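You operate a simulated robot arm through the tools that you are given. There is no shell and no other tool.

Carry out the task below with a simulated two-armed robot. There is one attempt and no reset: what you move stays moved.

Task
Dust the glass plate, then set out the twist fragment from the top tray on tissue.
Fine: use the felt pad and put it back; the tissue pad lies on the glass; shut the tray. What is to be rubbed or washed off counts as gone when no trace of it is left.

It is judged by the outcome, as a careful person would: the job done as asked, and still so three seconds after it is handed in. It fails if anything else is knocked over, pushed out of place, dropped, spilled or broken.

Robot
Two 6-joint arms with two-finger parallel grippers on one trunk, on a base that moves. Base frame: it is fixed to the floor where the robot stands at the start and does not move with it; the origin is under the middle of the robot, x ahead of it, y to its left, z up. Units: mm, rad, N and s.
The left shoulder is at the start at [80, 216, 1571], the right one opposite. With the tool pointing down near the work surface each hand reaches from about 100 to 700 mm from the robot's upright axis, wherever it stands, measured 20 degrees to its own side. Places, roughly: felt pad (8x5x4 cm) [600, -200, 900]; tissue pad (9x7x2 cm) [600, -100, 900]; top rack tray [600, -500, 1000]. Payload 3.43 kg a hand.
Tool frame (each hand has its own): the origin (TCP) lies between the finger pads and is the grasp point; the fingertips stand 30 mm ahead of it; z points along the fingers, y is the line along which they close. Largest opening 94 mm; finger width 28, thickness 10; the body of the gripper, 50 by 96 mm, starts 55 mm behind the TCP.
Orientation is that of the tool frame in the base frame, as a unit quaternion [x, y, z, w]. With the fingers straight down and closing along the base's y, the tool's x points along the base's -x, its y along +y and its z along -z.

Tools
- The arms move only by the tool arm_command. It takes "left_motion", "right_motion" or both (then of equal length, played together; a hand with none holds still); each is a list of rows, each a list of 7 numbers: the shift along the tool's x, y, z in mm, then the turn, a rotation vector about the tool's x, y, z in rad, then the finger opening in mm, from 0 to 94. In form: [[tx, ty, tz, rx, ry, rz, hand], ...]. A call has 1 to 20 rows; each row is the pose to reach, as a shift and turn from the pose commanded when the call began, along the tool's axes at that moment. Each row takes 0.2 s and may step no farther than 50 mm and 0.15 rad from the row before; otherwise, or with a gripper value out of range, the whole call is refused. Where a pose cannot be reached the arm comes as near as it can. A force on the tool above 40 N (or 10 N above the force at the start of the call, whichever is more), or a blocked arm, ends the call early, and 0.2 s more pass. Each finger travels about 72 mm/s and halts on what it meets, pressing with about 40 N; the grip force reading is that of the motor and also rises with nothing between the fingers. The clock runs only during rows and for 0.2 s after the last one: add rows that repeat a pose to give the fingers time. The reply holds the time, the measured pose of the TCP, the force on the tool along the base axes, the opening and the grip force, in the units named above and with some noise, with the torque about the TCP (base axes, N m) and any sound that the robot's microphone picked up, and new pictures: "show" is both (left out), scene, wrist or none (wrist: the cameras of the hands that moved).
- Cameras (640 x 400 px; columns grow to the right, rows downward): "scene" is now at [93.2, -33.5, 1720]; the picture's right is [-0.28, -0.96, 0.00], its down [-0.83, 0.25, -0.49] and it looks along [0.47, -0.14, -0.87] (base axes); focal length 296 px, centre (320, 200). "left" rides on the left gripper at [76, -14, -103] in its tool frame; the picture's right is [0.18, 0.98, 0.00], its down [-0.75, 0.14, -0.64] and it looks along [-0.63, 0.12, 0.77] (tool axes); focal length 243 px, centre (320, 200). "right" rides on the right gripper at [76, 14, -103] in its tool frame; the picture's right is [-0.18, 0.98, 0.00], its down [-0.75, -0.14, -0.64] and it looks along [-0.63, -0.12, 0.77] (tool axes); focal length 243 px, centre (320, 200). There is no depth. A picture from a camera that has moved, and an enlarged one, comes with that camera's place and axes in the base frame and with its lens. The place of the scene camera against the robot may be out by one fixed shift of up to 18 mm in any direction.
- slide_trunk(by): slides the trunk up (or, below 0, down) by that many mm; the arms and the scene camera ride with it, the base frame stays. It gives what a move gives, with no picture.
- steer(legs): drives the robot by 1 to 6 legs, each [ahead, left, turn to the left] in mm, mm and rad, along the robot's own axes; the way and the turn of a leg run together, so that a leg with both is an arc; at most 1500 mm and 3.142 rad a leg. The arms and the cameras ride along, it lands a little off, and it stops where it bumps. It gives what a move gives, and a new picture of the scene camera.
- pan_tilt(pan, tilt): turns the head with the scene camera to pan (to the left, within 1.501 rad either way) and tilt (down, from -0.506 to 1.204), counted from straight ahead of the robot. It gives what a move gives, and a new picture of the scene camera.
- inspect(camera, box): a new picture of the part [left, top, right, bottom] of that camera's present view, enlarged. It takes no simulated time.
- job_done(): hands the job in; it is judged then, once.

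Places have to be worked out from the pictures, the camera data and where the tool is seen. Open the grippers and draw the arms clear of the work before you hand the job in, unless the task says otherwise.

The tools are called after "Call:" by a JSON object that holds its "op" and its "data". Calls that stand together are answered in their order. arm_command: Moves the arms, as the interface text tells. Its arguments: {"type":"object","properties":{"left_motion":{"type":"array","items":{"type":"array","items":{"type":"number"}}},"right_motion":{"type":"array","items":{"type":"array","items":{"type":"number"}}},"show":{"type":"string","enum":["both","scene","wrist","none"]}},"required":[]} The other tools are called the same way: slide_trunk (by) moves the trunk up or down; steer (legs) drives the base; pan_tilt (pan, tilt) turns the head that bears the scene camera; inspect (camera, box) takes an enlarged picture of a part of a camera's view; job_done () hands the job in.

At the start:

```text
time_s: 0.0
left_tool_pos: [650.6, -74.6, 1149.9]
left_tcp_rot: [0.0, 1.0, 0.0, 0.0]
left_wrist_force: [0.6, -0.3, 0.5]
left_moment: [-0.03, -0.01, 0.01]
left_opening: 93.9
left_gripper_force: 0.1
right_tool_pos: [295.8, -352.1, 999.7]
right_tcp_rot: [-0.001, 1.0, 0.0, 0.0]
right_wrist_force: [0.6, -0.4, 0.0]
right_moment: [0.01, 0.0, 0.01]
right_opening: 94.1
right_gripper_force: 0.1
trunk travel left (down, up): [-801.0, 39.0]
robot x, y, heading: [3.8, 1.5, 0.002]
head pan, tilt (commanded): [-0.288, 1.056]
```

scene: 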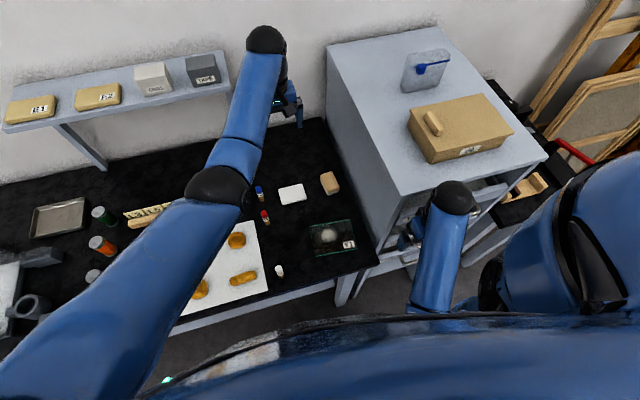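
right: 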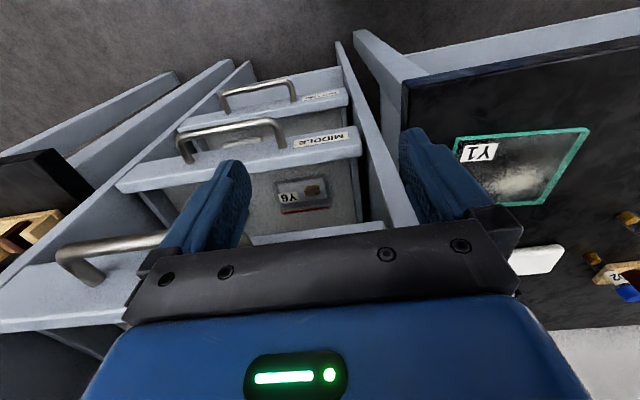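
left: 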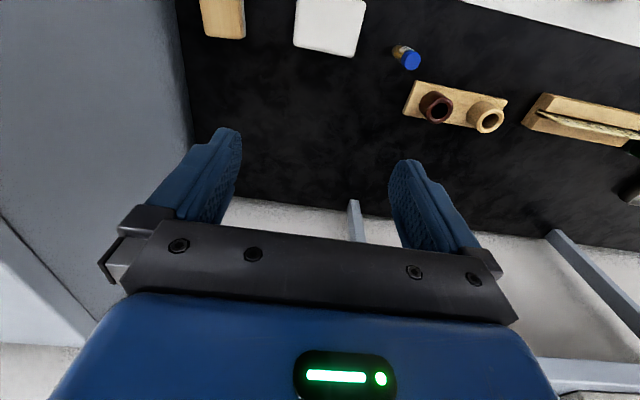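

The pictures show the bench with the dusty glass plate (Y1), the felt and white tissue pads, and the rack with trays to the right. I'll enlarge several areas to see details before moving.

Call:
{"op": "inspect", "data": {"camera": "scene", "box": [220, 150, 400, 290]}}

Call:
{"op": "inspect", "data": {"camera": "scene", "box": [340, 50, 640, 290]}}

Call:
{"op": "inspect", "data": {"camera": "right", "box": [0, 40, 400, 290]}}

Call:
{"op": "inspect", "data": {"camera": "right", "box": [400, 80, 640, 300]}}

```text
2.86 times, centred on (310, 220) of scene
camera zoom: at [93.2, -33.5, 1720.0], right [-0.28, -0.96, 0.0], down [-0.83, 0.25, -0.49], along [0.47, -0.14, -0.87], focal length 845 px, centre (349, 143)
```

zoom: 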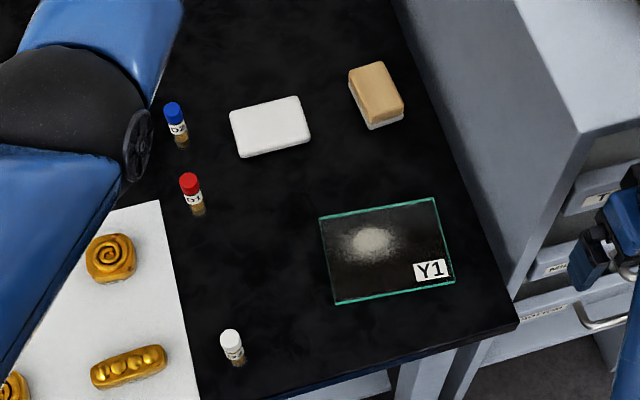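

```text
1.67 times, centred on (490, 170) of scene
camera zoom: at [93.2, -33.5, 1720.0], right [-0.28, -0.96, 0.0], down [-0.83, 0.25, -0.49], along [0.47, -0.14, -0.87], focal length 493 px, centre (37, 250)
```

zoom: 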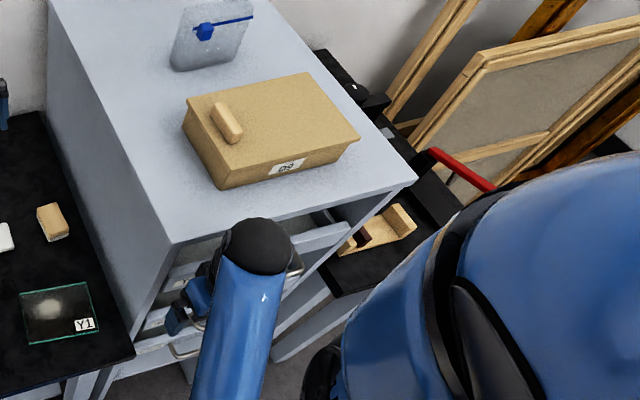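

```text
1.60 times, centred on (200, 165) of right
camera zoom: at [221.2, -337.6, 1102.8], right [0.18, 0.98, 0.0], down [0.75, -0.14, 0.64], along [0.63, -0.12, -0.77], focal length 388 px, centre (512, 256)
```

zoom: 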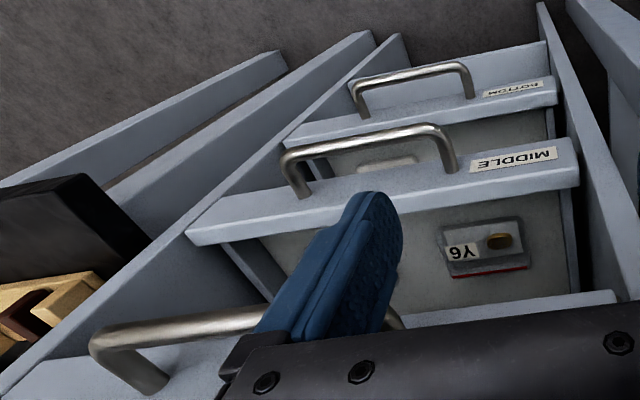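

```text
1.82 times, centred on (520, 190) of right
camera zoom: at [221.2, -337.6, 1102.8], right [0.18, 0.98, 0.0], down [0.75, -0.14, 0.64], along [0.63, -0.12, -0.77], focal length 441 px, centre (-44, 218)
```

zoom: 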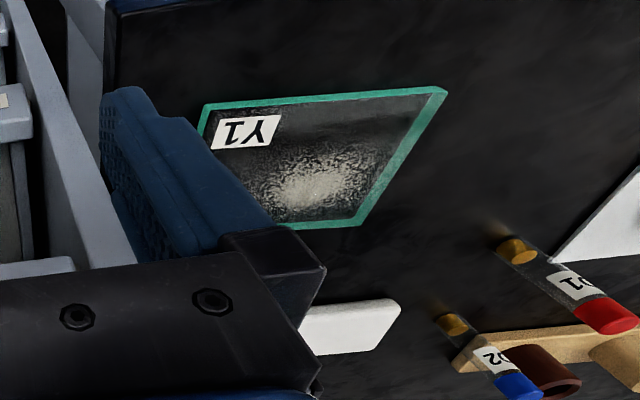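

The trays have bar handles facing the robot and the table height still has to be worked out. I'll pan the head toward the rack to see its front.

Call:
{"op": "pan_tilt", "data": {"pan": -0.75, "tilt": 0.9}}

```text
time_s: 0.9
left_tool_pos: [650.9, -73.6, 1149.6]
left_tcp_rot: [0.0, 1.0, 0.0, 0.0]
left_wrist_force: [0.0, 0.7, 1.2]
left_moment: [-0.05, -0.01, -0.02]
left_opening: 93.9
left_gripper_force: 0.1
right_tool_pos: [295.8, -352.1, 999.3]
right_tcp_rot: [-0.001, 1.0, 0.0, 0.0]
right_wrist_force: [0.4, -1.1, 0.0]
right_moment: [0.01, 0.01, 0.01]
right_opening: 94.1
right_gripper_force: 0.0
trunk travel left (down, up): [-801.0, 39.0]
robot x, y, heading: [-1.0, 1.3, -0.002]
head pan, tilt (commanded): [-0.75, 0.901]
camera scene: at [85.3, -66.2, 1731.0], right [-0.68, -0.73, 0.0], down [-0.57, 0.53, -0.62], along [0.45, -0.42, -0.78], focal length 296 px, centre (320, 200)
```

scene: 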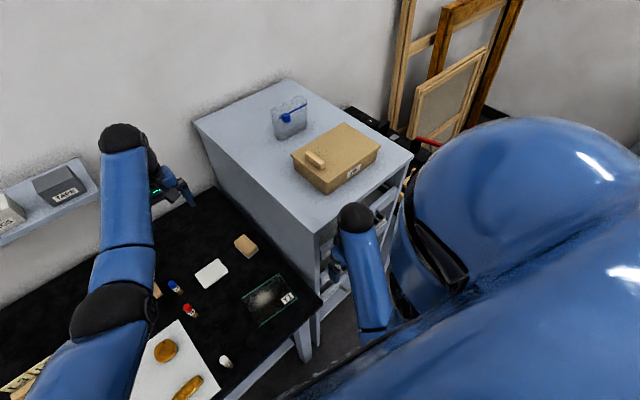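

The right shoulder hides the tray fronts from here, so I'll work on the glass first. I draw the left arm out of the way over the bench's left side and bring the right hand above the near edge of the glass for a wrist camera look.

Call:
{"op": "arm_command", "data": {"right_motion": [[30, 0, -20, 0, 0, 0, 94], [60, 10, -50, 0, 0, 0, 94], [60, 30, -95, 0, 0, 0, 94], [60, 60, -130, 0, 0, 0, 94], [60, 100, -150, 0, 0, 0, 94], [40, 140, -150, 0, 0, 0, 94], [10, 175, -150, 0, 0, 0, 94], [-20, 190, -150, 0, 0, 0, 94]], "left_motion": [[25, 34, -6, 0, 0, 0, 94], [50, 68, -12, 0, 0, 0, 94], [75, 102, -18, 0, 0, 0, 94], [100, 137, -25, 0, 0, 0, 94], [125, 171, -31, 0, 0, 0, 94], [150, 205, -37, 0, 0, 0, 94], [175, 240, -44, 0, 0, 0, 94], [200, 274, -50, 0, 0, 0, 94]], "show": "both"}}

```text
time_s: 1.8
left_tool_pos: [618.0, 14.1, 1117.2]
left_tcp_rot: [-0.001, 1.0, 0.0, -0.001]
left_wrist_force: [0.3, 0.1, 0.2]
left_moment: [0.0, -0.02, 0.01]
left_opening: 94.1
left_gripper_force: 0.0
left hand out of reach, approached as far as the arm can: row 2, 3, 4
right_tool_pos: [281.3, -357.0, 1059.5]
right_tcp_rot: [-0.004, 0.996, -0.052, 0.071]
right_wrist_force: [-0.8, 0.2, 0.4]
right_moment: [0.04, -0.01, -0.01]
right_opening: 94.0
right_gripper_force: 0.1
right hand out of reach, approached as far as the arm can: row 1, 2, 3, 4
trunk travel left (down, up): [-801.0, 39.0]
robot x, y, heading: [0.3, 2.5, -0.001]
head pan, tilt (commanded): [-0.75, 0.901]
stopped in row 4 (right hand): the arm was blocked; the commanded pose is now the measured one
camera scene: at [87.1, -65.6, 1727.2], right [-0.68, -0.73, 0.0], down [-0.57, 0.53, -0.62], along [0.45, -0.42, -0.78], focal length 296 px, centre (320, 200)
camera right: at [191.1, -333.0, 1149.2], right [0.18, 0.98, -0.08], down [0.65, -0.06, 0.75], along [0.73, -0.19, -0.65], focal length 243 px, centre (320, 200)
camera left: at [542.2, -1.2, 1220.5], right [-0.19, 0.98, 0.0], down [0.76, 0.14, 0.64], along [0.63, 0.12, -0.77], focal length 243 px, centre (320, 200)
```

scene: 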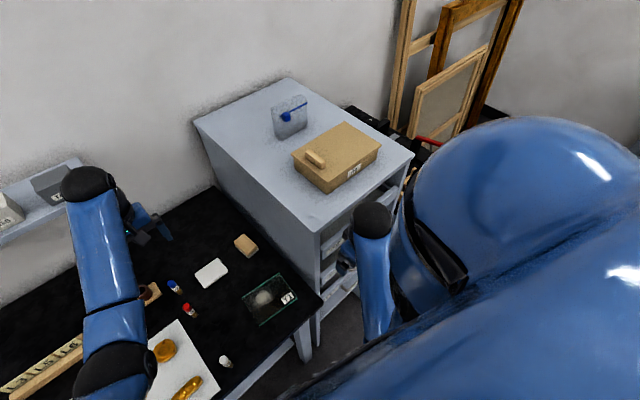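
right: 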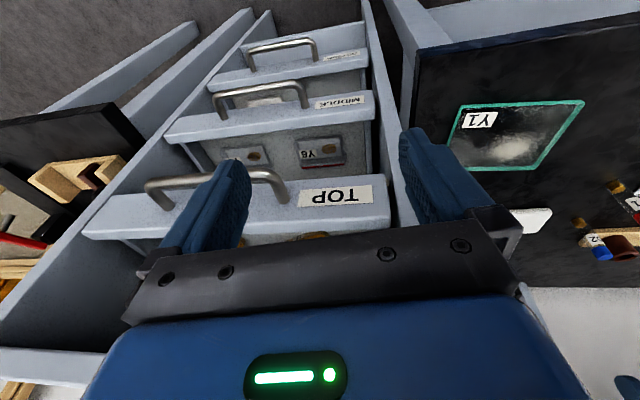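
left: 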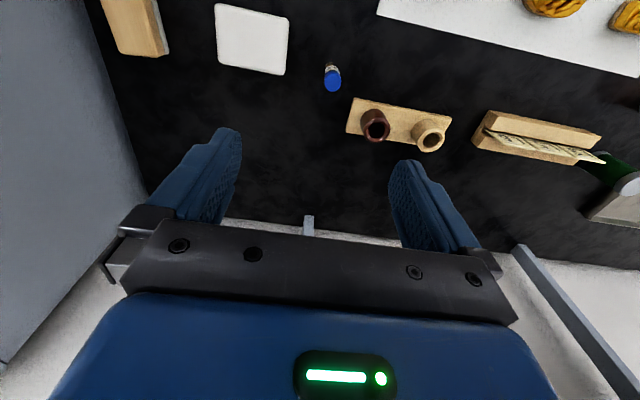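

The right arm hit its reach limit when moved close in and high; hands must stay lower or further out. I straighten the right hand and bring it over toward the glass at a lower height, keeping clear of the rack.

Call:
{"op": "arm_command", "data": {"right_motion": [[0, 35, 10, -0.035, 0.05, 0, 94], [0, 75, 20, -0.07, 0.1, 0, 94], [0, 110, 29, -0.104, 0.142, 0.008, 94], [-30, 145, 40, -0.104, 0.142, 0.008, 94], [-62, 180, 46, -0.104, 0.142, 0.008, 94], [-63, 197, 49, -0.104, 0.142, 0.008, 94]], "show": "both"}}

```text
time_s: 3.2
left_tool_pos: [618.8, 15.1, 1123.2]
left_tcp_rot: [-0.001, 1.0, 0.0, -0.001]
left_wrist_force: [-0.5, 0.2, 0.3]
left_moment: [0.03, -0.04, 0.05]
left_opening: 93.9
left_gripper_force: 0.1
right_tool_pos: [347.6, -162.4, 1004.8]
right_tcp_rot: [0.001, 1.0, 0.001, 0.003]
right_wrist_force: [0.3, 0.3, 0.0]
right_moment: [0.02, 0.0, 0.02]
right_opening: 94.3
right_gripper_force: 0.0
right hand out of reach, approached as far as the arm can: row 2, 3, 4, 5
trunk travel left (down, up): [-801.0, 39.0]
robot x, y, heading: [-0.1, 0.4, 0.002]
head pan, tilt (commanded): [-0.75, 0.901]
camera scene: at [85.0, -65.3, 1731.1], right [-0.68, -0.73, 0.0], down [-0.57, 0.53, -0.62], along [0.45, -0.42, -0.78], focal length 296 px, centre (320, 200)
camera right: at [272.0, -147.4, 1107.0], right [0.19, 0.98, 0.0], down [0.75, -0.14, 0.65], along [0.63, -0.12, -0.76], focal length 243 px, centre (320, 200)
```

scene: 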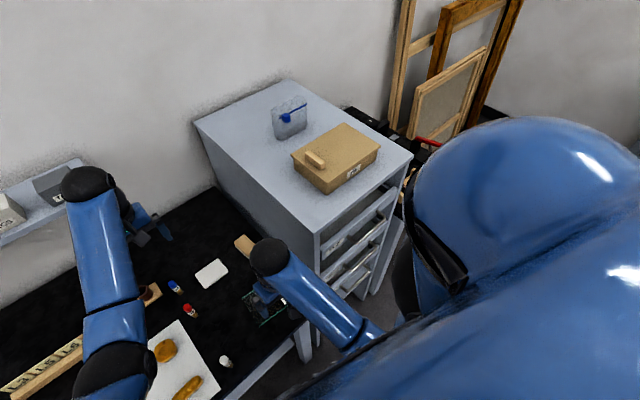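
right: 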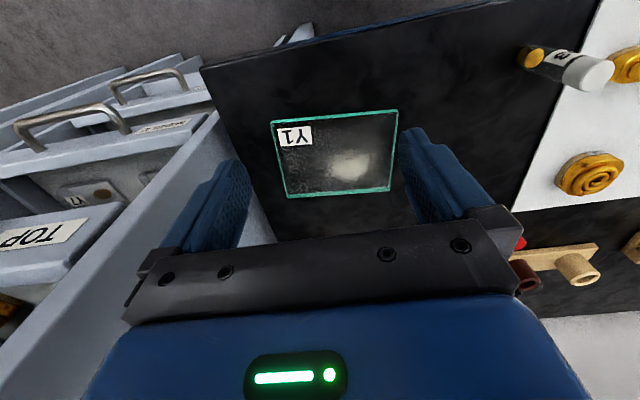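

Now the right hand is straight down over the glass and the rack front is visible in the scene view. I enlarge both.

Call:
{"op": "inspect", "data": {"camera": "scene", "box": [290, 170, 430, 310]}}

Call:
{"op": "inspect", "data": {"camera": "right", "box": [240, 90, 420, 210]}}

Call:
{"op": "inspect", "data": {"camera": "right", "box": [0, 40, 240, 340]}}

```text
2.86 times, centred on (360, 240) of scene
camera zoom: at [85.0, -65.3, 1731.1], right [-0.68, -0.73, 0.0], down [-0.57, 0.53, -0.62], along [0.45, -0.42, -0.78], focal length 845 px, centre (206, 86)
```

zoom: 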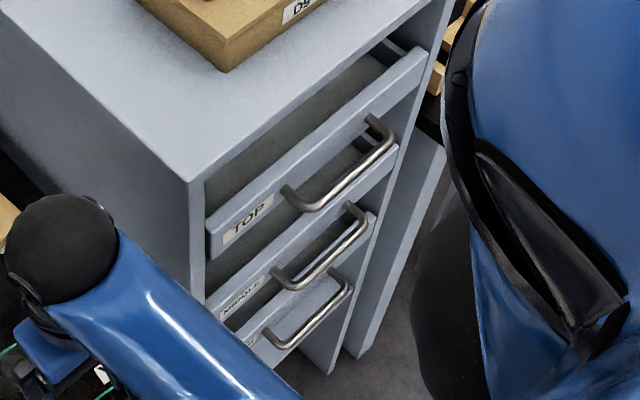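

```text
3.33 times, centred on (330, 150) of right
camera zoom: at [272.0, -147.4, 1107.0], right [0.19, 0.98, 0.0], down [0.75, -0.14, 0.65], along [0.63, -0.12, -0.76], focal length 809 px, centre (287, 367)
```

zoom: 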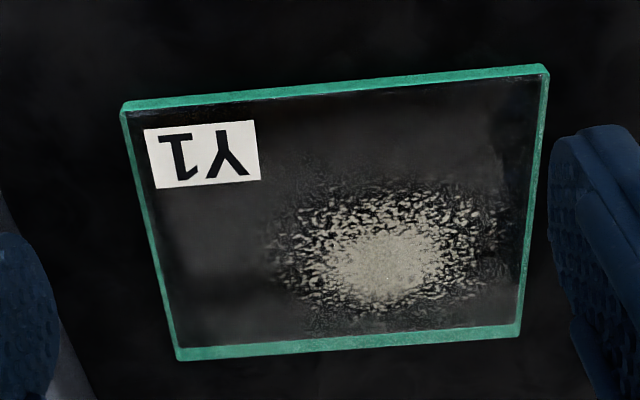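

```text
1.33 times, centred on (120, 190) of right
camera zoom: at [272.0, -147.4, 1107.0], right [0.19, 0.98, 0.0], down [0.75, -0.14, 0.65], along [0.63, -0.12, -0.76], focal length 324 px, centre (587, 213)
```

zoom: 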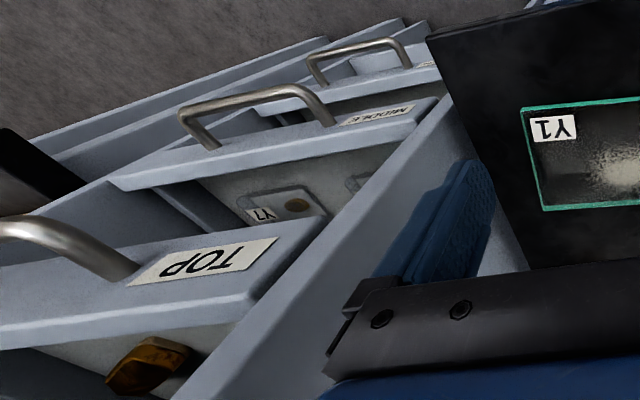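

From two right-wrist views I triangulate the glass top at roughly z 862, with the plate about x 360–475, y -230 to -85, yawed about -0.1 rad, dust centred near (434, -134). Next I move the right hand forward to view the felt and tissue pads.

Call:
{"op": "arm_command", "data": {"right_motion": [[-40, 0, 0, 0, 0, 0, 94], [-80, 0, 0, 0, 0, 0, 94], [-120, 0, 0, 0, 0, 0, 94], [-150, 0, 0, 0, 0, 0, 94]], "show": "both"}}

Call:
{"op": "pan_tilt", "data": {"pan": -0.3, "tilt": 1.0}}

```text
time_s: 4.2
left_tool_pos: [618.7, 13.0, 1122.0]
left_tcp_rot: [-0.001, 1.0, -0.001, -0.001]
left_wrist_force: [-0.9, 0.3, 0.1]
left_moment: [0.02, 0.0, -0.05]
left_opening: 93.8
left_gripper_force: 0.0
right_tool_pos: [501.4, -164.2, 1003.4]
right_tcp_rot: [0.002, 1.0, 0.0, 0.0]
right_wrist_force: [0.2, -0.9, 0.2]
right_moment: [0.02, 0.05, 0.0]
right_opening: 93.9
right_gripper_force: 0.0
right hand out of reach, approached as far as the arm can: row 1
trunk travel left (down, up): [-801.0, 39.0]
robot x, y, heading: [-0.4, 4.8, 0.002]
head pan, tilt (commanded): [-0.75, 0.901]
camera scene: at [86.3, -66.1, 1730.9], right [-0.68, -0.73, 0.0], down [-0.57, 0.53, -0.62], along [0.45, -0.42, -0.78], focal length 296 px, centre (320, 200)
camera right: at [424.4, -150.5, 1107.3], right [0.19, 0.98, 0.0], down [0.75, -0.14, 0.64], along [0.63, -0.12, -0.77], focal length 243 px, centre (320, 200)
```

scene: 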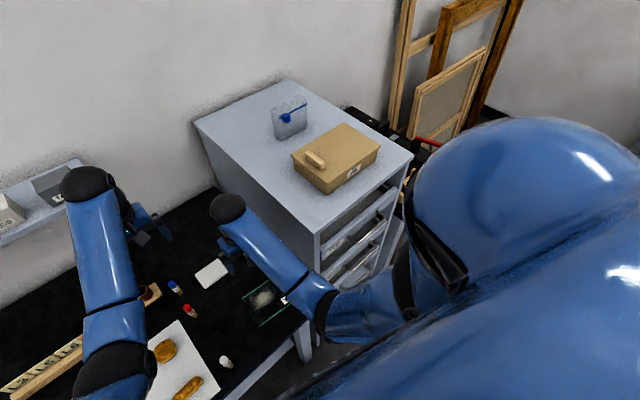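
right: 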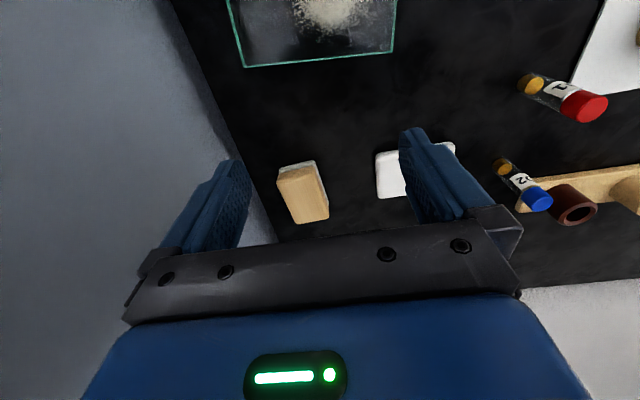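

```text
time_s: 5.1
left_tool_pos: [616.8, 14.2, 1121.6]
left_tcp_rot: [-0.001, 1.0, 0.0, -0.001]
left_wrist_force: [0.0, -0.2, -0.7]
left_moment: [-0.02, -0.02, 0.02]
left_opening: 94.3
left_gripper_force: 0.1
right_tool_pos: [499.0, -164.7, 1004.7]
right_tcp_rot: [0.001, 1.0, 0.0, 0.001]
right_wrist_force: [-0.7, 0.4, 0.4]
right_moment: [-0.01, 0.03, 0.01]
right_opening: 94.2
right_gripper_force: 0.0
trunk travel left (down, up): [-801.0, 39.0]
robot x, y, heading: [-0.1, -1.5, 0.002]
head pan, tilt (commanded): [-0.3, 1.0]
camera scene: at [96.6, -35.1, 1723.8], right [-0.3, -0.96, 0.0], down [-0.8, 0.25, -0.54], along [0.52, -0.16, -0.84], focal length 296 px, centre (320, 200)
```

scene: 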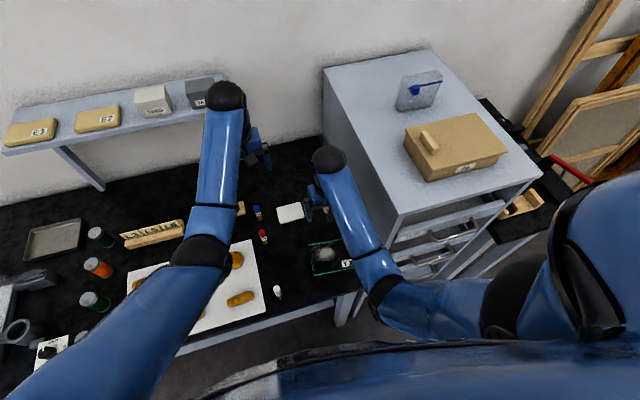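

The felt pad and tissue are in view now. I enlarge the wrist view to measure their corners.

Call:
{"op": "inspect", "data": {"camera": "right", "box": [230, 120, 430, 245]}}

Call:
{"op": "inspect", "data": {"camera": "left", "box": [60, 0, 380, 200]}}

Call:
{"op": "inspect", "data": {"camera": "scene", "box": [380, 160, 560, 290]}}

```text
3.20 times, centred on (330, 182) of right
camera zoom: at [423.2, -150.2, 1107.5], right [0.19, 0.98, 0.0], down [0.75, -0.14, 0.64], along [0.63, -0.12, -0.77], focal length 776 px, centre (288, 256)
```

zoom: 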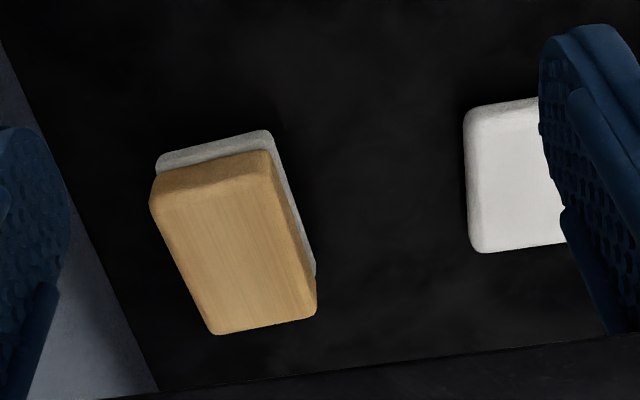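

```text
2.00 times, centred on (220, 100) of left
camera zoom: at [541.0, -1.3, 1224.8], right [-0.19, 0.98, 0.0], down [0.75, 0.14, 0.64], along [0.63, 0.12, -0.77], focal length 485 px, centre (520, 400)
```

zoom: 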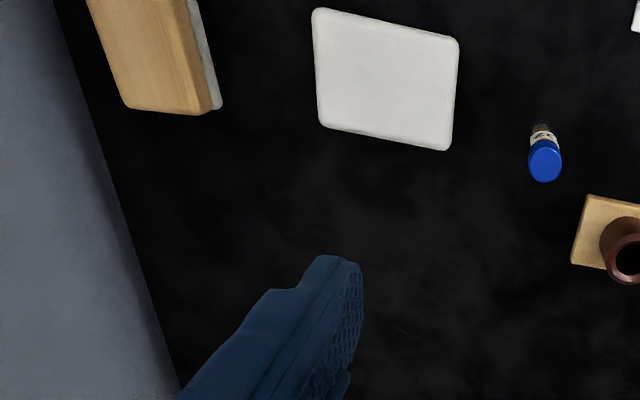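

```text
3.08 times, centred on (470, 225) of scene
camera zoom: at [96.6, -35.1, 1723.8], right [-0.3, -0.96, 0.0], down [-0.8, 0.25, -0.54], along [0.52, -0.16, -0.84], focal length 910 px, centre (-142, 123)
```

zoom: 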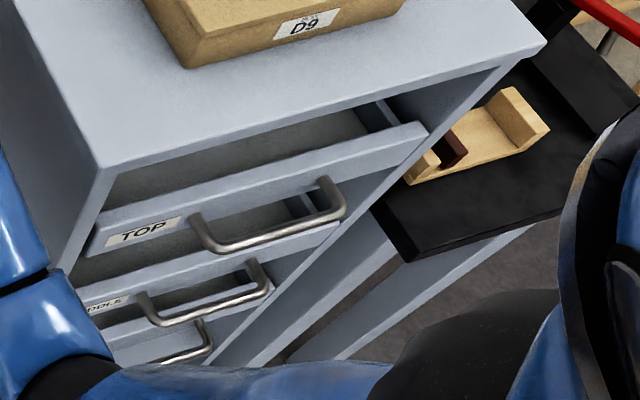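

I estimate the felt pad's top at z≈894, centre ≈(598, -200), yawed ≈+0.07 rad, with the bench at about z 854. I move the right hand above it, aligned, with fingertips still above its top.

Call:
{"op": "arm_command", "data": {"right_motion": [[-33, -12, 20, 0, 0, -0.025, 88], [-66, -24, 40, 0, 0, -0.05, 84], [-98, -36, 60, 0, 0, -0.07, 82], [-98, -36, 60, 0, 0, -0.07, 82]], "show": "both"}}

```text
time_s: 6.1
left_tool_pos: [617.9, 14.1, 1122.8]
left_tcp_rot: [-0.001, 1.0, 0.001, -0.001]
left_wrist_force: [0.2, -0.5, 0.1]
left_moment: [0.01, 0.01, -0.01]
left_opening: 94.0
left_gripper_force: 0.1
right_tool_pos: [595.0, -201.1, 946.2]
right_tcp_rot: [-0.034, 0.999, -0.001, 0.001]
right_wrist_force: [0.6, -0.2, 1.0]
right_moment: [0.02, 0.04, 0.01]
right_opening: 81.7
right_gripper_force: 0.1
trunk travel left (down, up): [-801.0, 39.0]
robot x, y, heading: [0.4, -1.0, 0.001]
head pan, tilt (commanded): [-0.3, 1.0]
camera scene: at [95.9, -35.1, 1723.8], right [-0.3, -0.96, 0.0], down [-0.8, 0.25, -0.54], along [0.52, -0.16, -0.84], focal length 296 px, centre (320, 200)
camera right: at [517.9, -192.6, 1048.7], right [0.12, 0.99, 0.0], down [0.76, -0.09, 0.64], along [0.64, -0.07, -0.77], focal length 243 px, centre (320, 200)
```

scene: 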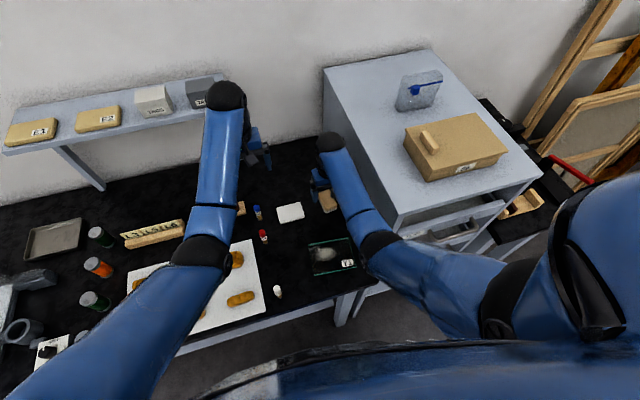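
right: 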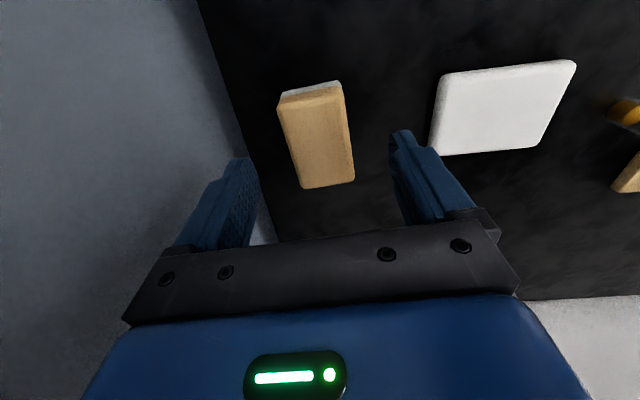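

The pad's corners again give centre (598, -201), yaw 0.065, matching the hand. I lower straight down so the fingertips straddle the wooden part, without closing yet.

Call:
{"op": "arm_command", "data": {"right_motion": [[-3, 0, 15, 0, 0, 0, 82], [-3, 0, 30, 0, 0, 0, 82], [-3, 0, 42, 0, 0, 0, 82], [-3, 0, 50, 0, 0, 0, 82], [-3, 0, 50, 0, 0, 0, 82]], "show": "wrist"}}

```text
time_s: 7.3
left_tool_pos: [617.7, 14.2, 1122.3]
left_tcp_rot: [-0.002, 1.0, 0.0, -0.001]
left_wrist_force: [-0.1, 0.3, 0.2]
left_moment: [0.0, -0.01, 0.02]
left_opening: 94.1
left_gripper_force: 0.0
right_tool_pos: [600.0, -202.5, 896.0]
right_tcp_rot: [-0.034, 0.999, 0.0, 0.001]
right_wrist_force: [-0.3, -0.3, 0.3]
right_moment: [-0.01, 0.0, 0.02]
right_opening: 82.0
right_gripper_force: 0.0
trunk travel left (down, up): [-801.0, 39.0]
robot x, y, heading: [-0.1, -2.7, 0.001]
head pan, tilt (commanded): [-0.3, 1.0]
camera right: at [522.9, -193.0, 997.8], right [0.12, 0.99, 0.0], down [0.76, -0.09, 0.64], along [0.64, -0.07, -0.77], focal length 243 px, centre (320, 200)
```

right: 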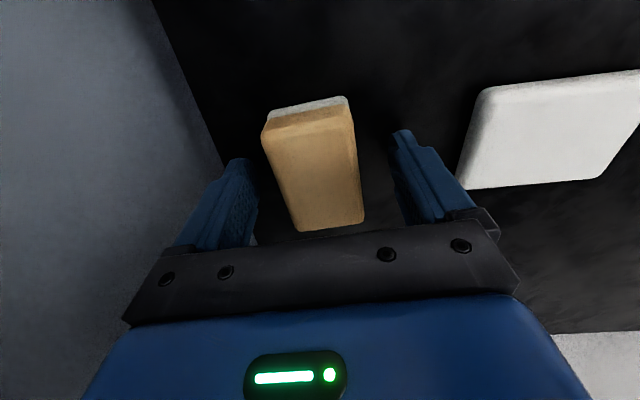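

The pad is centred between the fingers with its top near z 889. I go 4 mm lower and close on it.

Call:
{"op": "arm_command", "data": {"right_motion": [[1, 1, 4, 0, 0, 0, 82], [1, 1, 4, 0, 0, 0, 60], [1, 1, 4, 0, 0, 0, 35], [1, 1, 4, 0, 0, 0, 35], [1, 1, 4, 0, 0, 0, 35]], "show": "wrist"}}

```text
time_s: 8.5
left_tool_pos: [618.2, 14.2, 1122.8]
left_tcp_rot: [0.0, 1.0, 0.0, -0.001]
left_wrist_force: [0.2, 0.0, -0.6]
left_moment: [-0.01, 0.0, 0.02]
left_opening: 94.3
left_gripper_force: 0.0
right_tool_pos: [598.3, -201.2, 890.9]
right_tcp_rot: [-0.034, 0.999, 0.0, 0.001]
right_wrist_force: [0.1, 0.4, -0.4]
right_moment: [-0.01, -0.01, -0.01]
right_opening: 48.5
right_gripper_force: 40.1
trunk travel left (down, up): [-801.0, 39.0]
robot x, y, heading: [-0.8, -0.2, -0.002]
head pan, tilt (commanded): [-0.3, 1.0]
camera right: at [521.9, -191.6, 993.5], right [0.12, 0.99, 0.0], down [0.76, -0.09, 0.64], along [0.64, -0.07, -0.77], focal length 243 px, centre (320, 200)
```

right: 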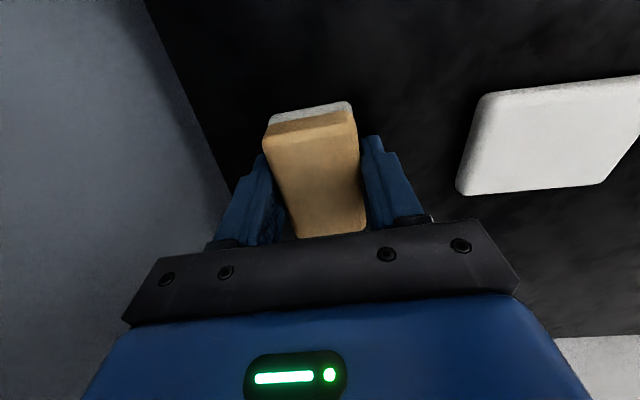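

The felt pad is gripped (48.5 mm, 40 N) at TCP (598.3, -201.2, 890.9), yaw +0.068, which is the pose I'll return it to. I lift it and carry it over the glass, turning to match the plate's yaw of about -0.09.

Call:
{"op": "arm_command", "data": {"right_motion": [[0, 0, -20, 0, 0, 0, 35], [0, 0, -45, 0, 0, 0, 35], [0, 0, -60, 0, 0, 0, 35], [45, 15, -60, 0, 0, 0.04, 35], [85, 30, -60, 0, 0, 0.08, 35], [125, 46, -60, 0, 0, 0.12, 35], [166, 61, -60, 0, 0, 0.157, 35], [166, 61, -60, 0, 0, 0.157, 35]], "show": "both"}}

```text
time_s: 10.3
left_tool_pos: [617.0, 15.0, 1122.8]
left_tcp_rot: [0.0, 1.0, 0.0, 0.0]
left_wrist_force: [0.1, -0.7, -1.1]
left_moment: [-0.03, 0.0, 0.0]
left_opening: 94.1
left_gripper_force: 0.0
right_tool_pos: [427.8, -151.3, 950.1]
right_tcp_rot: [0.045, 0.999, 0.001, 0.001]
right_wrist_force: [0.1, 0.3, -0.6]
right_moment: [0.01, -0.04, -0.02]
right_opening: 35.2
right_gripper_force: 0.0
trunk travel left (down, up): [-801.0, 39.0]
robot x, y, heading: [-0.9, -1.6, -0.004]
head pan, tilt (commanded): [-0.3, 1.0]
camera scene: at [96.2, -35.1, 1723.8], right [-0.3, -0.96, 0.0], down [-0.8, 0.25, -0.54], along [0.52, -0.16, -0.84], focal length 296 px, centre (320, 200)
camera right: at [354.5, -130.0, 1052.7], right [0.27, 0.96, 0.0], down [0.74, -0.21, 0.64], along [0.62, -0.17, -0.77], focal length 243 px, centre (320, 200)
```

scene: 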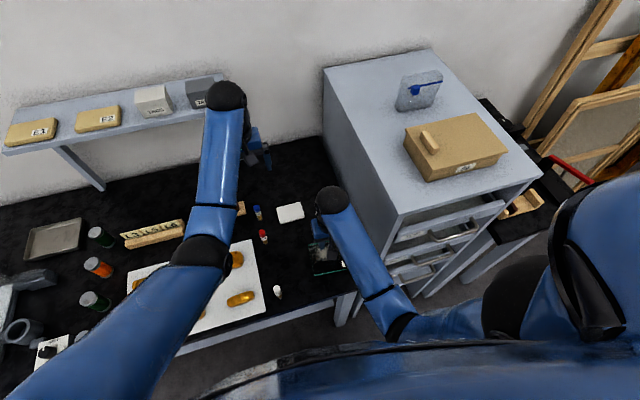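
right: 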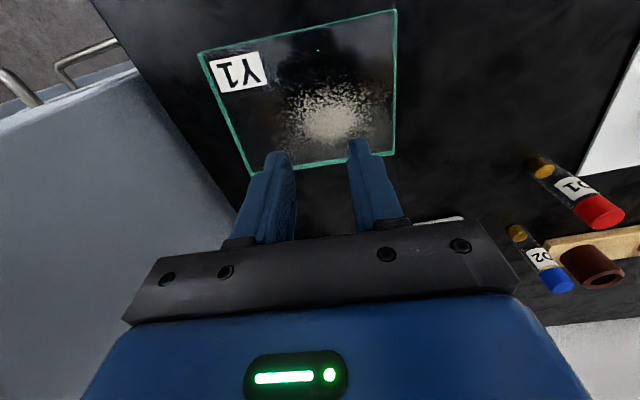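

The gripper reads 35 mm with no force, so the pad slipped out on lifting. I check where it is now.

Call:
{"op": "inspect", "data": {"camera": "scene", "box": [240, 140, 400, 290]}}

Call:
{"op": "inspect", "data": {"camera": "left", "box": [60, 0, 380, 200]}}

```text
2.67 times, centred on (320, 215) of scene
camera zoom: at [96.2, -35.1, 1723.8], right [-0.3, -0.96, 0.0], down [-0.8, 0.25, -0.54], along [0.52, -0.16, -0.84], focal length 789 px, centre (320, 160)
```

zoom: 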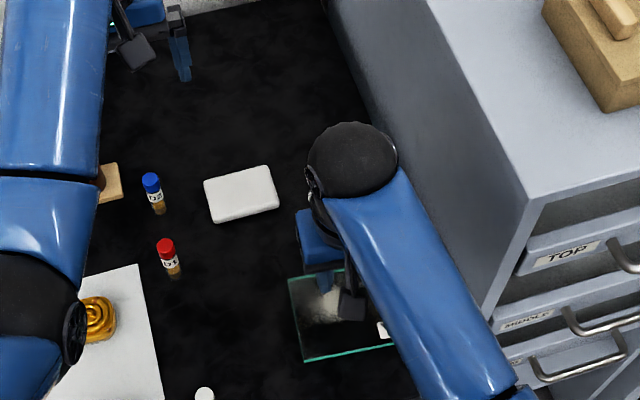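

```text
2.00 times, centred on (220, 100) of left
camera zoom: at [540.7, -1.4, 1224.9], right [-0.19, 0.98, 0.0], down [0.75, 0.14, 0.64], along [0.63, 0.12, -0.77], focal length 485 px, centre (520, 400)
```

zoom: 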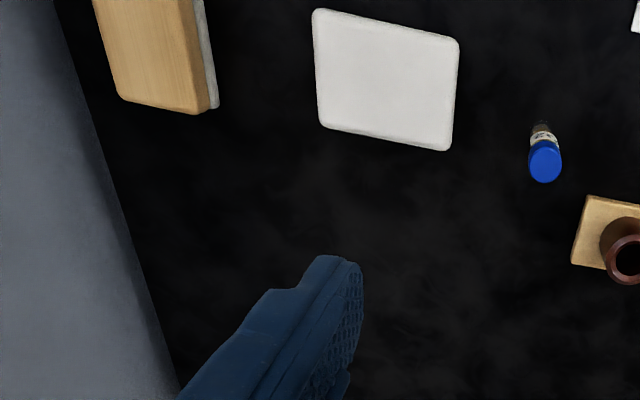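

The pad is still essentially at its place, so it just slid out of the fingers during the lift. I return above it and view how it sits.

Call:
{"op": "arm_command", "data": {"right_motion": [[-43, -9, 0, 0, 0, -0.04, 60], [-87, -17, 0, 0, 0, -0.08, 82], [-130, -26, 0, 0, 0, -0.12, 82], [-174, -34, 0, 0, 0, -0.157, 82], [-174, -34, 0, 0, 0, -0.157, 82]], "show": "none"}}

Call:
{"op": "inspect", "data": {"camera": "right", "box": [230, 60, 430, 210]}}

```text
time_s: 11.5
left_tool_pos: [618.1, 13.1, 1121.7]
left_tcp_rot: [-0.001, 1.0, 0.0, -0.002]
left_wrist_force: [0.1, 0.0, 0.2]
left_moment: [-0.01, 0.04, 0.0]
left_opening: 94.2
left_gripper_force: 0.1
right_tool_pos: [599.3, -198.7, 949.3]
right_tcp_rot: [-0.034, 0.999, -0.001, 0.001]
right_wrist_force: [0.1, 0.7, -0.4]
right_moment: [-0.03, 0.0, 0.03]
right_opening: 82.0
right_gripper_force: 0.0
trunk travel left (down, up): [-801.0, 39.0]
robot x, y, heading: [1.7, 0.7, -0.001]
head pan, tilt (commanded): [-0.3, 1.0]
```

```text
2.67 times, centred on (330, 135) of right
camera zoom: at [522.1, -189.7, 1051.4], right [0.12, 0.99, 0.0], down [0.76, -0.09, 0.64], along [0.64, -0.07, -0.77], focal length 647 px, centre (293, 373)
```

zoom: 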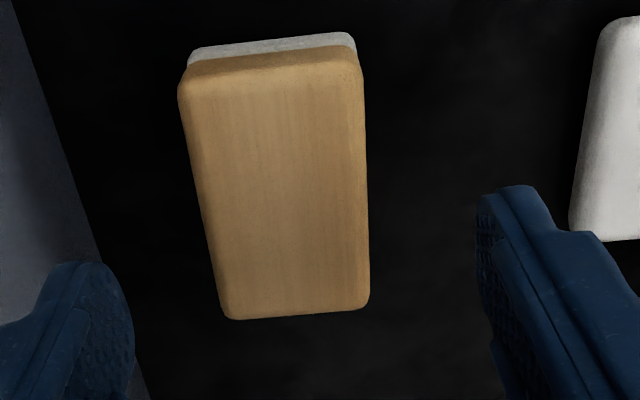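

The pad sits squarely now, aligned with the hand. I lower around it again and step deeper than last time, watching the force for bench contact.

Call:
{"op": "arm_command", "data": {"right_motion": [[0, -2, 15, 0, 0, 0, 82], [0, -2, 30, 0, 0, 0, 82], [0, -2, 45, 0, 0, 0, 82], [0, -2, 58, 0, 0, 0, 82], [0, -2, 62, 0, 0, 0, 82], [0, -2, 65, 0, 0, 0, 82], [0, -2, 65, 0, 0, 0, 82]], "show": "wrist"}}

```text
time_s: 13.1
left_tool_pos: [614.9, 14.7, 1124.8]
left_tcp_rot: [-0.001, 1.0, 0.0, 0.001]
left_wrist_force: [0.2, -0.6, -0.4]
left_moment: [0.01, -0.02, 0.02]
left_opening: 94.0
left_gripper_force: 0.1
right_tool_pos: [598.7, -203.1, 890.1]
right_tcp_rot: [-0.033, 0.999, 0.0, 0.005]
right_wrist_force: [0.5, -5.8, 30.6]
right_moment: [0.88, 0.44, 0.3]
right_opening: 81.7
right_gripper_force: 0.0
trunk travel left (down, up): [-801.0, 39.0]
robot x, y, heading: [2.0, -2.1, -0.001]
head pan, tilt (commanded): [-0.3, 1.0]
camera right: at [521.4, -193.6, 992.2], right [0.12, 0.99, 0.0], down [0.75, -0.09, 0.65], along [0.65, -0.08, -0.76], focal length 243 px, centre (320, 200)
```

right: 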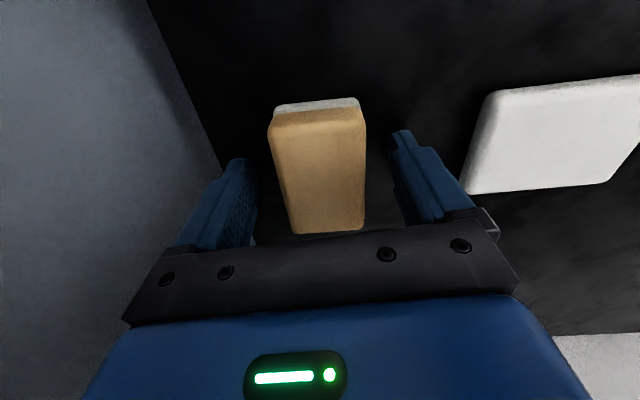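

The fingertips met the bench at TCP z≈890, so the bench is at z≈860 and the pad top about 898. I back off to grip the wooden part only, close fully, and lift just 12 mm slowly to test the hold.

Call:
{"op": "arm_command", "data": {"right_motion": [[0, 0, -12, 0, 0, 0, 82], [0, 1, -12, 0, 0, 0, 60], [0, 1, -12, 0, 0, 0, 20], [0, 1, -12, 0, 0, 0, 20], [0, 1, -12, 0, 0, 0, 20], [0, 1, -12, 0, 0, 0, 20], [0, 1, -15, 0, 0, 0, 20], [0, 1, -19, 0, 0, 0, 20], [0, 1, -24, 0, 0, 0, 20]], "show": "wrist"}}

```text
time_s: 15.1
left_tool_pos: [618.9, 13.0, 1121.4]
left_tcp_rot: [-0.001, 1.0, -0.001, 0.0]
left_wrist_force: [-0.8, -0.1, 0.7]
left_moment: [-0.01, -0.02, 0.03]
left_opening: 94.1
left_gripper_force: 0.0
right_tool_pos: [599.4, -201.8, 909.4]
right_tcp_rot: [-0.034, 0.999, 0.0, 0.001]
right_wrist_force: [-0.4, 0.4, -0.2]
right_moment: [-0.04, 0.03, 0.01]
right_opening: 48.8
right_gripper_force: 39.5
trunk travel left (down, up): [-801.0, 39.0]
robot x, y, heading: [-0.9, 1.2, 0.004]
head pan, tilt (commanded): [-0.3, 1.0]
camera right: at [522.4, -192.5, 1012.5], right [0.12, 0.99, 0.0], down [0.76, -0.09, 0.64], along [0.64, -0.07, -0.77], focal length 243 px, centre (320, 200)
```

right: 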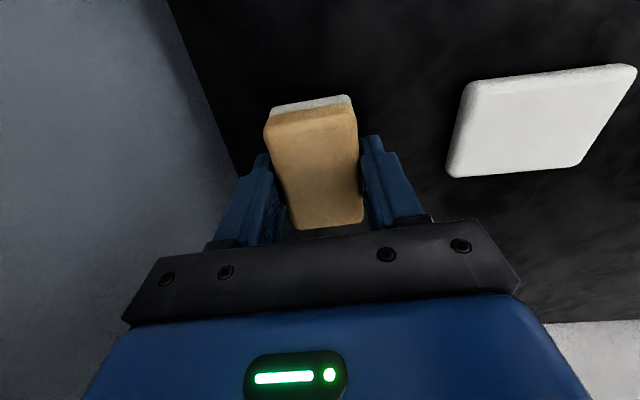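

Still gripping at 48.8 mm / 39.5 N, and the pad's place in the picture relative to the fingers suggests it came up with the hand. I lift another 20 mm slowly and check.

Call:
{"op": "arm_command", "data": {"right_motion": [[0, 0, -5, 0, 0, 0, 20], [0, 0, -10, 0, 0, 0, 20], [0, 0, -15, 0, 0, 0, 20], [0, 0, -20, 0, 0, 0, 20]], "show": "wrist"}}

```text
time_s: 16.1
left_tool_pos: [618.4, 14.8, 1122.0]
left_tcp_rot: [0.0, 1.0, 0.001, -0.001]
left_wrist_force: [0.6, -0.7, -0.3]
left_moment: [0.01, 0.0, -0.02]
left_opening: 93.9
left_gripper_force: 0.1
right_tool_pos: [599.9, -201.7, 928.8]
right_tcp_rot: [-0.034, 0.999, 0.0, 0.0]
right_wrist_force: [0.8, 0.1, -1.5]
right_moment: [0.03, 0.04, -0.01]
right_opening: 48.6
right_gripper_force: 40.2
trunk travel left (down, up): [-801.0, 39.0]
robot x, y, heading: [2.7, 2.5, 0.002]
head pan, tilt (commanded): [-0.3, 1.0]
camera right: at [522.3, -192.9, 1032.2], right [0.12, 0.99, 0.0], down [0.76, -0.09, 0.64], along [0.64, -0.07, -0.77], focal length 243 px, centre (320, 200)
```

right: 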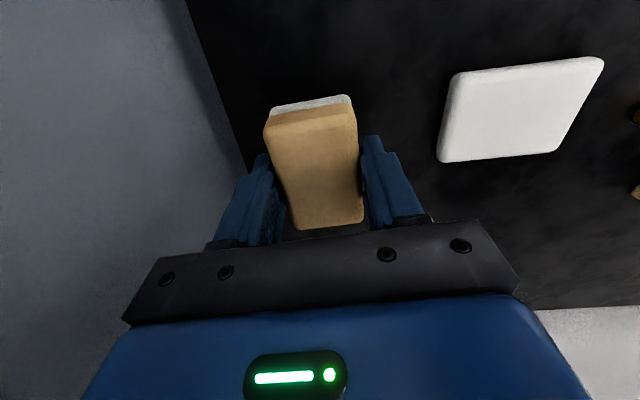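

The felt pad rises with the hand, so slow motion holds it. I carry it gently to above the right-hand end of the glass, turning to the plate's yaw.

Call:
{"op": "arm_command", "data": {"right_motion": [[8, 1, 0, 0, 0, 0.008, 20], [22, 2, 0, 0, 0, 0.02, 20], [38, 4, 0, 0, 0, 0.035, 20], [54, 5, 0, 0, 0, 0.05, 20], [70, 7, 0, 0, 0, 0.065, 20], [86, 9, 0, 0, 0, 0.08, 20], [102, 10, 0, 0, 0, 0.095, 20], [118, 12, 0, 0, 0, 0.11, 20], [134, 13, 0, 0, 0, 0.125, 20], [150, 15, 0, 0, 0, 0.14, 20], [164, 16, 0, 0, 0, 0.15, 20], [172, 17, 0, 0, 0, 0.158, 20], [176, 18, 0, 0, 0, 0.158, 20], [176, 18, 0, 0, 0, 0.158, 20]], "show": "both"}}

```text
time_s: 19.1
left_tool_pos: [617.4, 14.6, 1122.9]
left_tcp_rot: [-0.001, 1.0, 0.0, -0.001]
left_wrist_force: [-0.8, 0.1, -0.1]
left_moment: [0.01, 0.0, 0.02]
left_opening: 93.9
left_gripper_force: 0.0
right_tool_pos: [422.7, -195.9, 928.6]
right_tcp_rot: [0.045, 0.999, 0.0, 0.0]
right_wrist_force: [-0.3, -0.3, -1.0]
right_moment: [0.04, 0.02, 0.01]
right_opening: 48.4
right_gripper_force: 40.1
trunk travel left (down, up): [-801.0, 39.0]
robot x, y, heading: [-1.3, 1.6, -0.001]
head pan, tilt (commanded): [-0.3, 1.0]
camera scene: at [96.6, -35.2, 1723.8], right [-0.3, -0.96, 0.0], down [-0.8, 0.25, -0.54], along [0.52, -0.16, -0.84], focal length 296 px, centre (320, 200)
camera right: at [347.2, -174.7, 1032.4], right [0.27, 0.96, 0.0], down [0.74, -0.21, 0.64], along [0.62, -0.17, -0.77], focal length 243 px, centre (320, 200)
```

scene: 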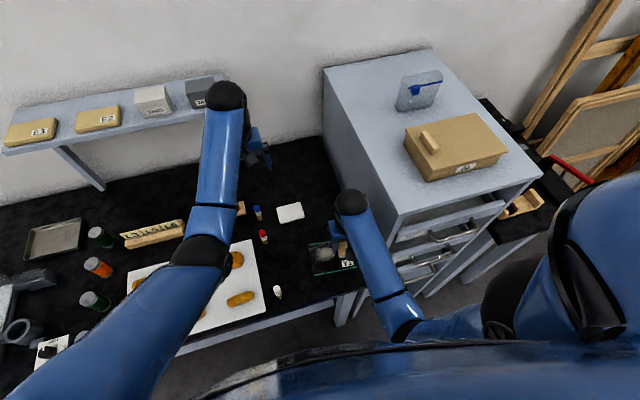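
right: 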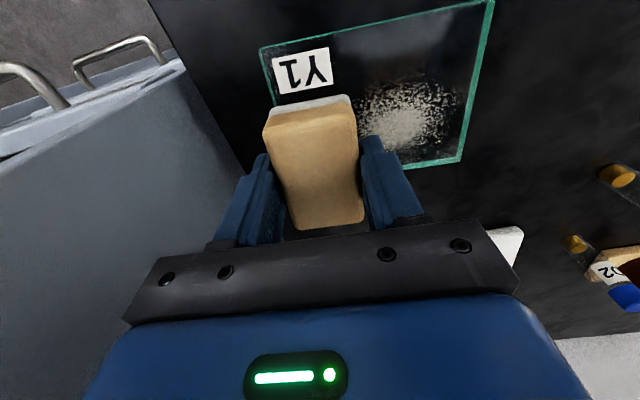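

The felt pad is above the right part of the glass. I lower in small steps until a few newtons of contact appear.

Call:
{"op": "arm_command", "data": {"right_motion": [[0, 0, 8, 0, 0, 0, 20], [0, 0, 16, 0, 0, 0, 20], [0, 0, 21, 0, 0, 0, 20], [0, 0, 24, 0, 0, 0, 20], [0, 0, 26, 0, 0, 0, 20], [0, 0, 26, 0, 0, 0, 20]], "show": "none"}}

```text
time_s: 20.5
left_tool_pos: [617.0, 14.0, 1122.3]
left_tcp_rot: [-0.001, 1.0, 0.0, 0.0]
left_wrist_force: [0.0, 1.0, -0.5]
left_moment: [0.04, 0.0, 0.02]
left_opening: 93.9
left_gripper_force: 0.0
right_tool_pos: [421.1, -194.4, 905.3]
right_tcp_rot: [0.045, 0.999, 0.001, 0.002]
right_wrist_force: [-2.7, -1.6, 17.1]
right_moment: [0.19, 0.67, 0.08]
right_opening: 48.5
right_gripper_force: 40.7
trunk travel left (down, up): [-801.0, 39.0]
robot x, y, heading: [-0.9, -1.0, 0.001]
head pan, tilt (commanded): [-0.3, 1.0]
```

Contact is made at about z 905 with 17 N, more than wanted. I ease up about 1.3 mm and sweep the pad slowly across the plate toward +y.

Call:
{"op": "arm_command", "data": {"right_motion": [[0, 0, -1.3, 0, 0, 0, 20], [0, 6, -1.3, 0, 0, 0, 20], [0, 14, -1.3, 0, 0, 0, 20], [0, 22, -1.3, 0, 0, 0, 20], [0, 30, -1.3, 0, 0, 0, 20]], "show": "both"}}

```text
time_s: 21.7
left_tool_pos: [615.9, 12.8, 1123.2]
left_tcp_rot: [-0.001, 1.0, 0.0, 0.0]
left_wrist_force: [-0.1, 0.1, 0.0]
left_moment: [-0.01, -0.01, 0.03]
left_opening: 94.0
left_gripper_force: 0.0
right_tool_pos: [425.3, -165.9, 904.6]
right_tcp_rot: [0.046, 0.999, 0.001, 0.001]
right_wrist_force: [0.3, -3.4, 10.5]
right_moment: [0.04, 0.25, 0.1]
right_opening: 48.4
right_gripper_force: 40.1
trunk travel left (down, up): [-801.0, 39.0]
robot x, y, heading: [-2.3, 1.0, 0.001]
head pan, tilt (commanded): [-0.3, 1.0]
camera scene: at [95.3, -35.5, 1723.9], right [-0.3, -0.96, 0.0], down [-0.8, 0.25, -0.54], along [0.52, -0.16, -0.84], focal length 296 px, centre (320, 200)
camera right: at [350.1, -144.2, 1008.1], right [0.27, 0.96, 0.0], down [0.74, -0.21, 0.64], along [0.62, -0.17, -0.77], focal length 243 px, centre (320, 200)
```

scene: 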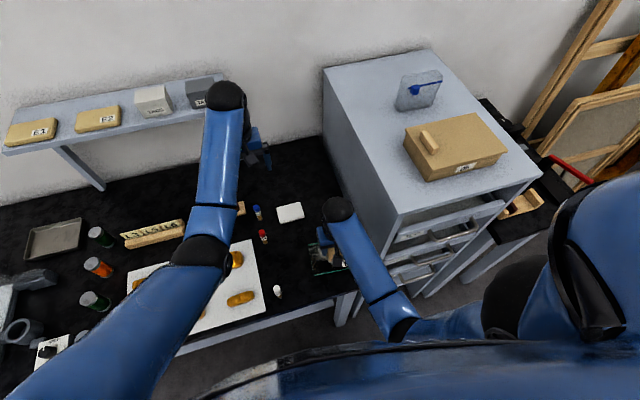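
right: 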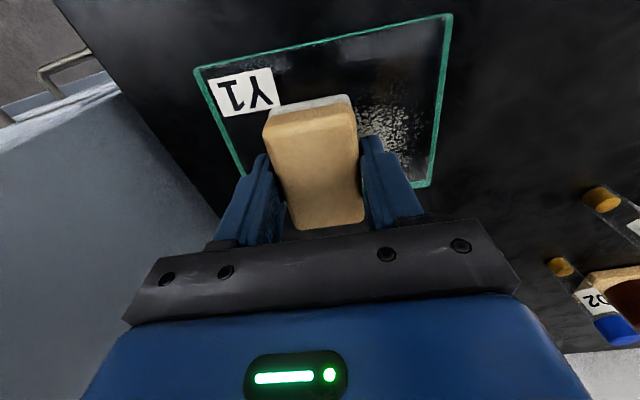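

The plate hasn't moved (its corners match) and the sweep pressure is about 10 N. I continue the sweep to the left end, back to the right, then step toward the near edge.

Call:
{"op": "arm_command", "data": {"right_motion": [[-1, 10, 0, 0, 0, 0, 20], [-2, 20, 0, 0, 0, 0, 20], [-2, 30, 0, 0, 0, 0, 20], [-2, 40, 0, 0, 0, 0, 20], [-2, 50, 0, 0, 0, 0, 20], [-2, 55, 0, 0, 0, 0, 20], [-2, 45, 0, 0, 0, 0, 20], [-2, 35, 0, 0, 0, 0, 20], [-2, 25, 0, 0, 0, 0, 20], [-2, 15, 0, 0, 0, 0, 20], [-2, 5, 0, 0, 0, 0, 20], [-2, -5, 0, 0, 0, 0, 20], [-2, -15, 0, 0, 0, 0, 20], [-2, -25, 0, 0, 0, 0, 20], [-2, -33, 0, 0, 0, 0, 20]], "show": "wrist"}}

```text
time_s: 24.9
left_tool_pos: [617.5, 15.0, 1123.0]
left_tcp_rot: [-0.001, 1.0, 0.0, 0.001]
left_wrist_force: [-0.3, -0.5, -0.2]
left_moment: [-0.01, 0.01, 0.02]
left_opening: 94.1
left_gripper_force: 0.0
right_tool_pos: [422.4, -198.1, 905.3]
right_tcp_rot: [0.046, 0.999, 0.0, 0.001]
right_wrist_force: [0.8, 0.3, 4.8]
right_moment: [0.09, 0.03, -0.03]
right_opening: 48.7
right_gripper_force: 40.0
trunk travel left (down, up): [-801.0, 39.0]
robot x, y, heading: [-2.4, 1.1, 0.001]
head pan, tilt (commanded): [-0.3, 1.0]
camera right: at [348.1, -176.5, 1007.9], right [0.27, 0.96, 0.0], down [0.74, -0.21, 0.64], along [0.62, -0.17, -0.77], focal length 243 px, centre (320, 200)
```

right: 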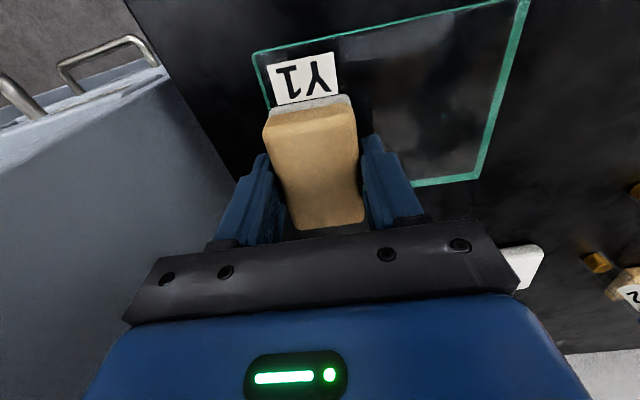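

Most of the dust appears gone after the first pass. I enlarge the glass to look for traces.

Call:
{"op": "inspect", "data": {"camera": "right", "box": [240, 0, 540, 200]}}

```text
2.00 times, centred on (390, 100) of right
camera zoom: at [348.1, -176.5, 1007.9], right [0.27, 0.96, 0.0], down [0.74, -0.21, 0.64], along [0.62, -0.17, -0.77], focal length 485 px, centre (180, 400)
```

zoom: 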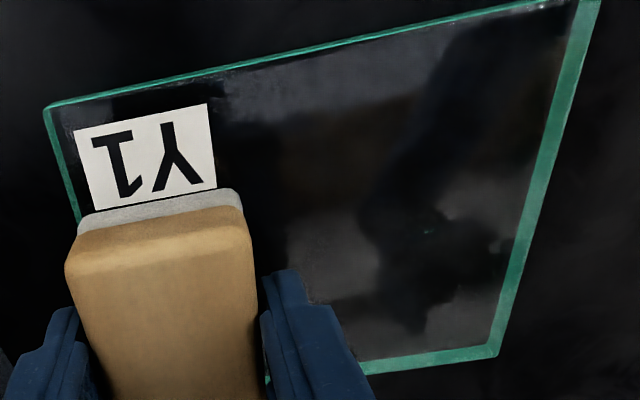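

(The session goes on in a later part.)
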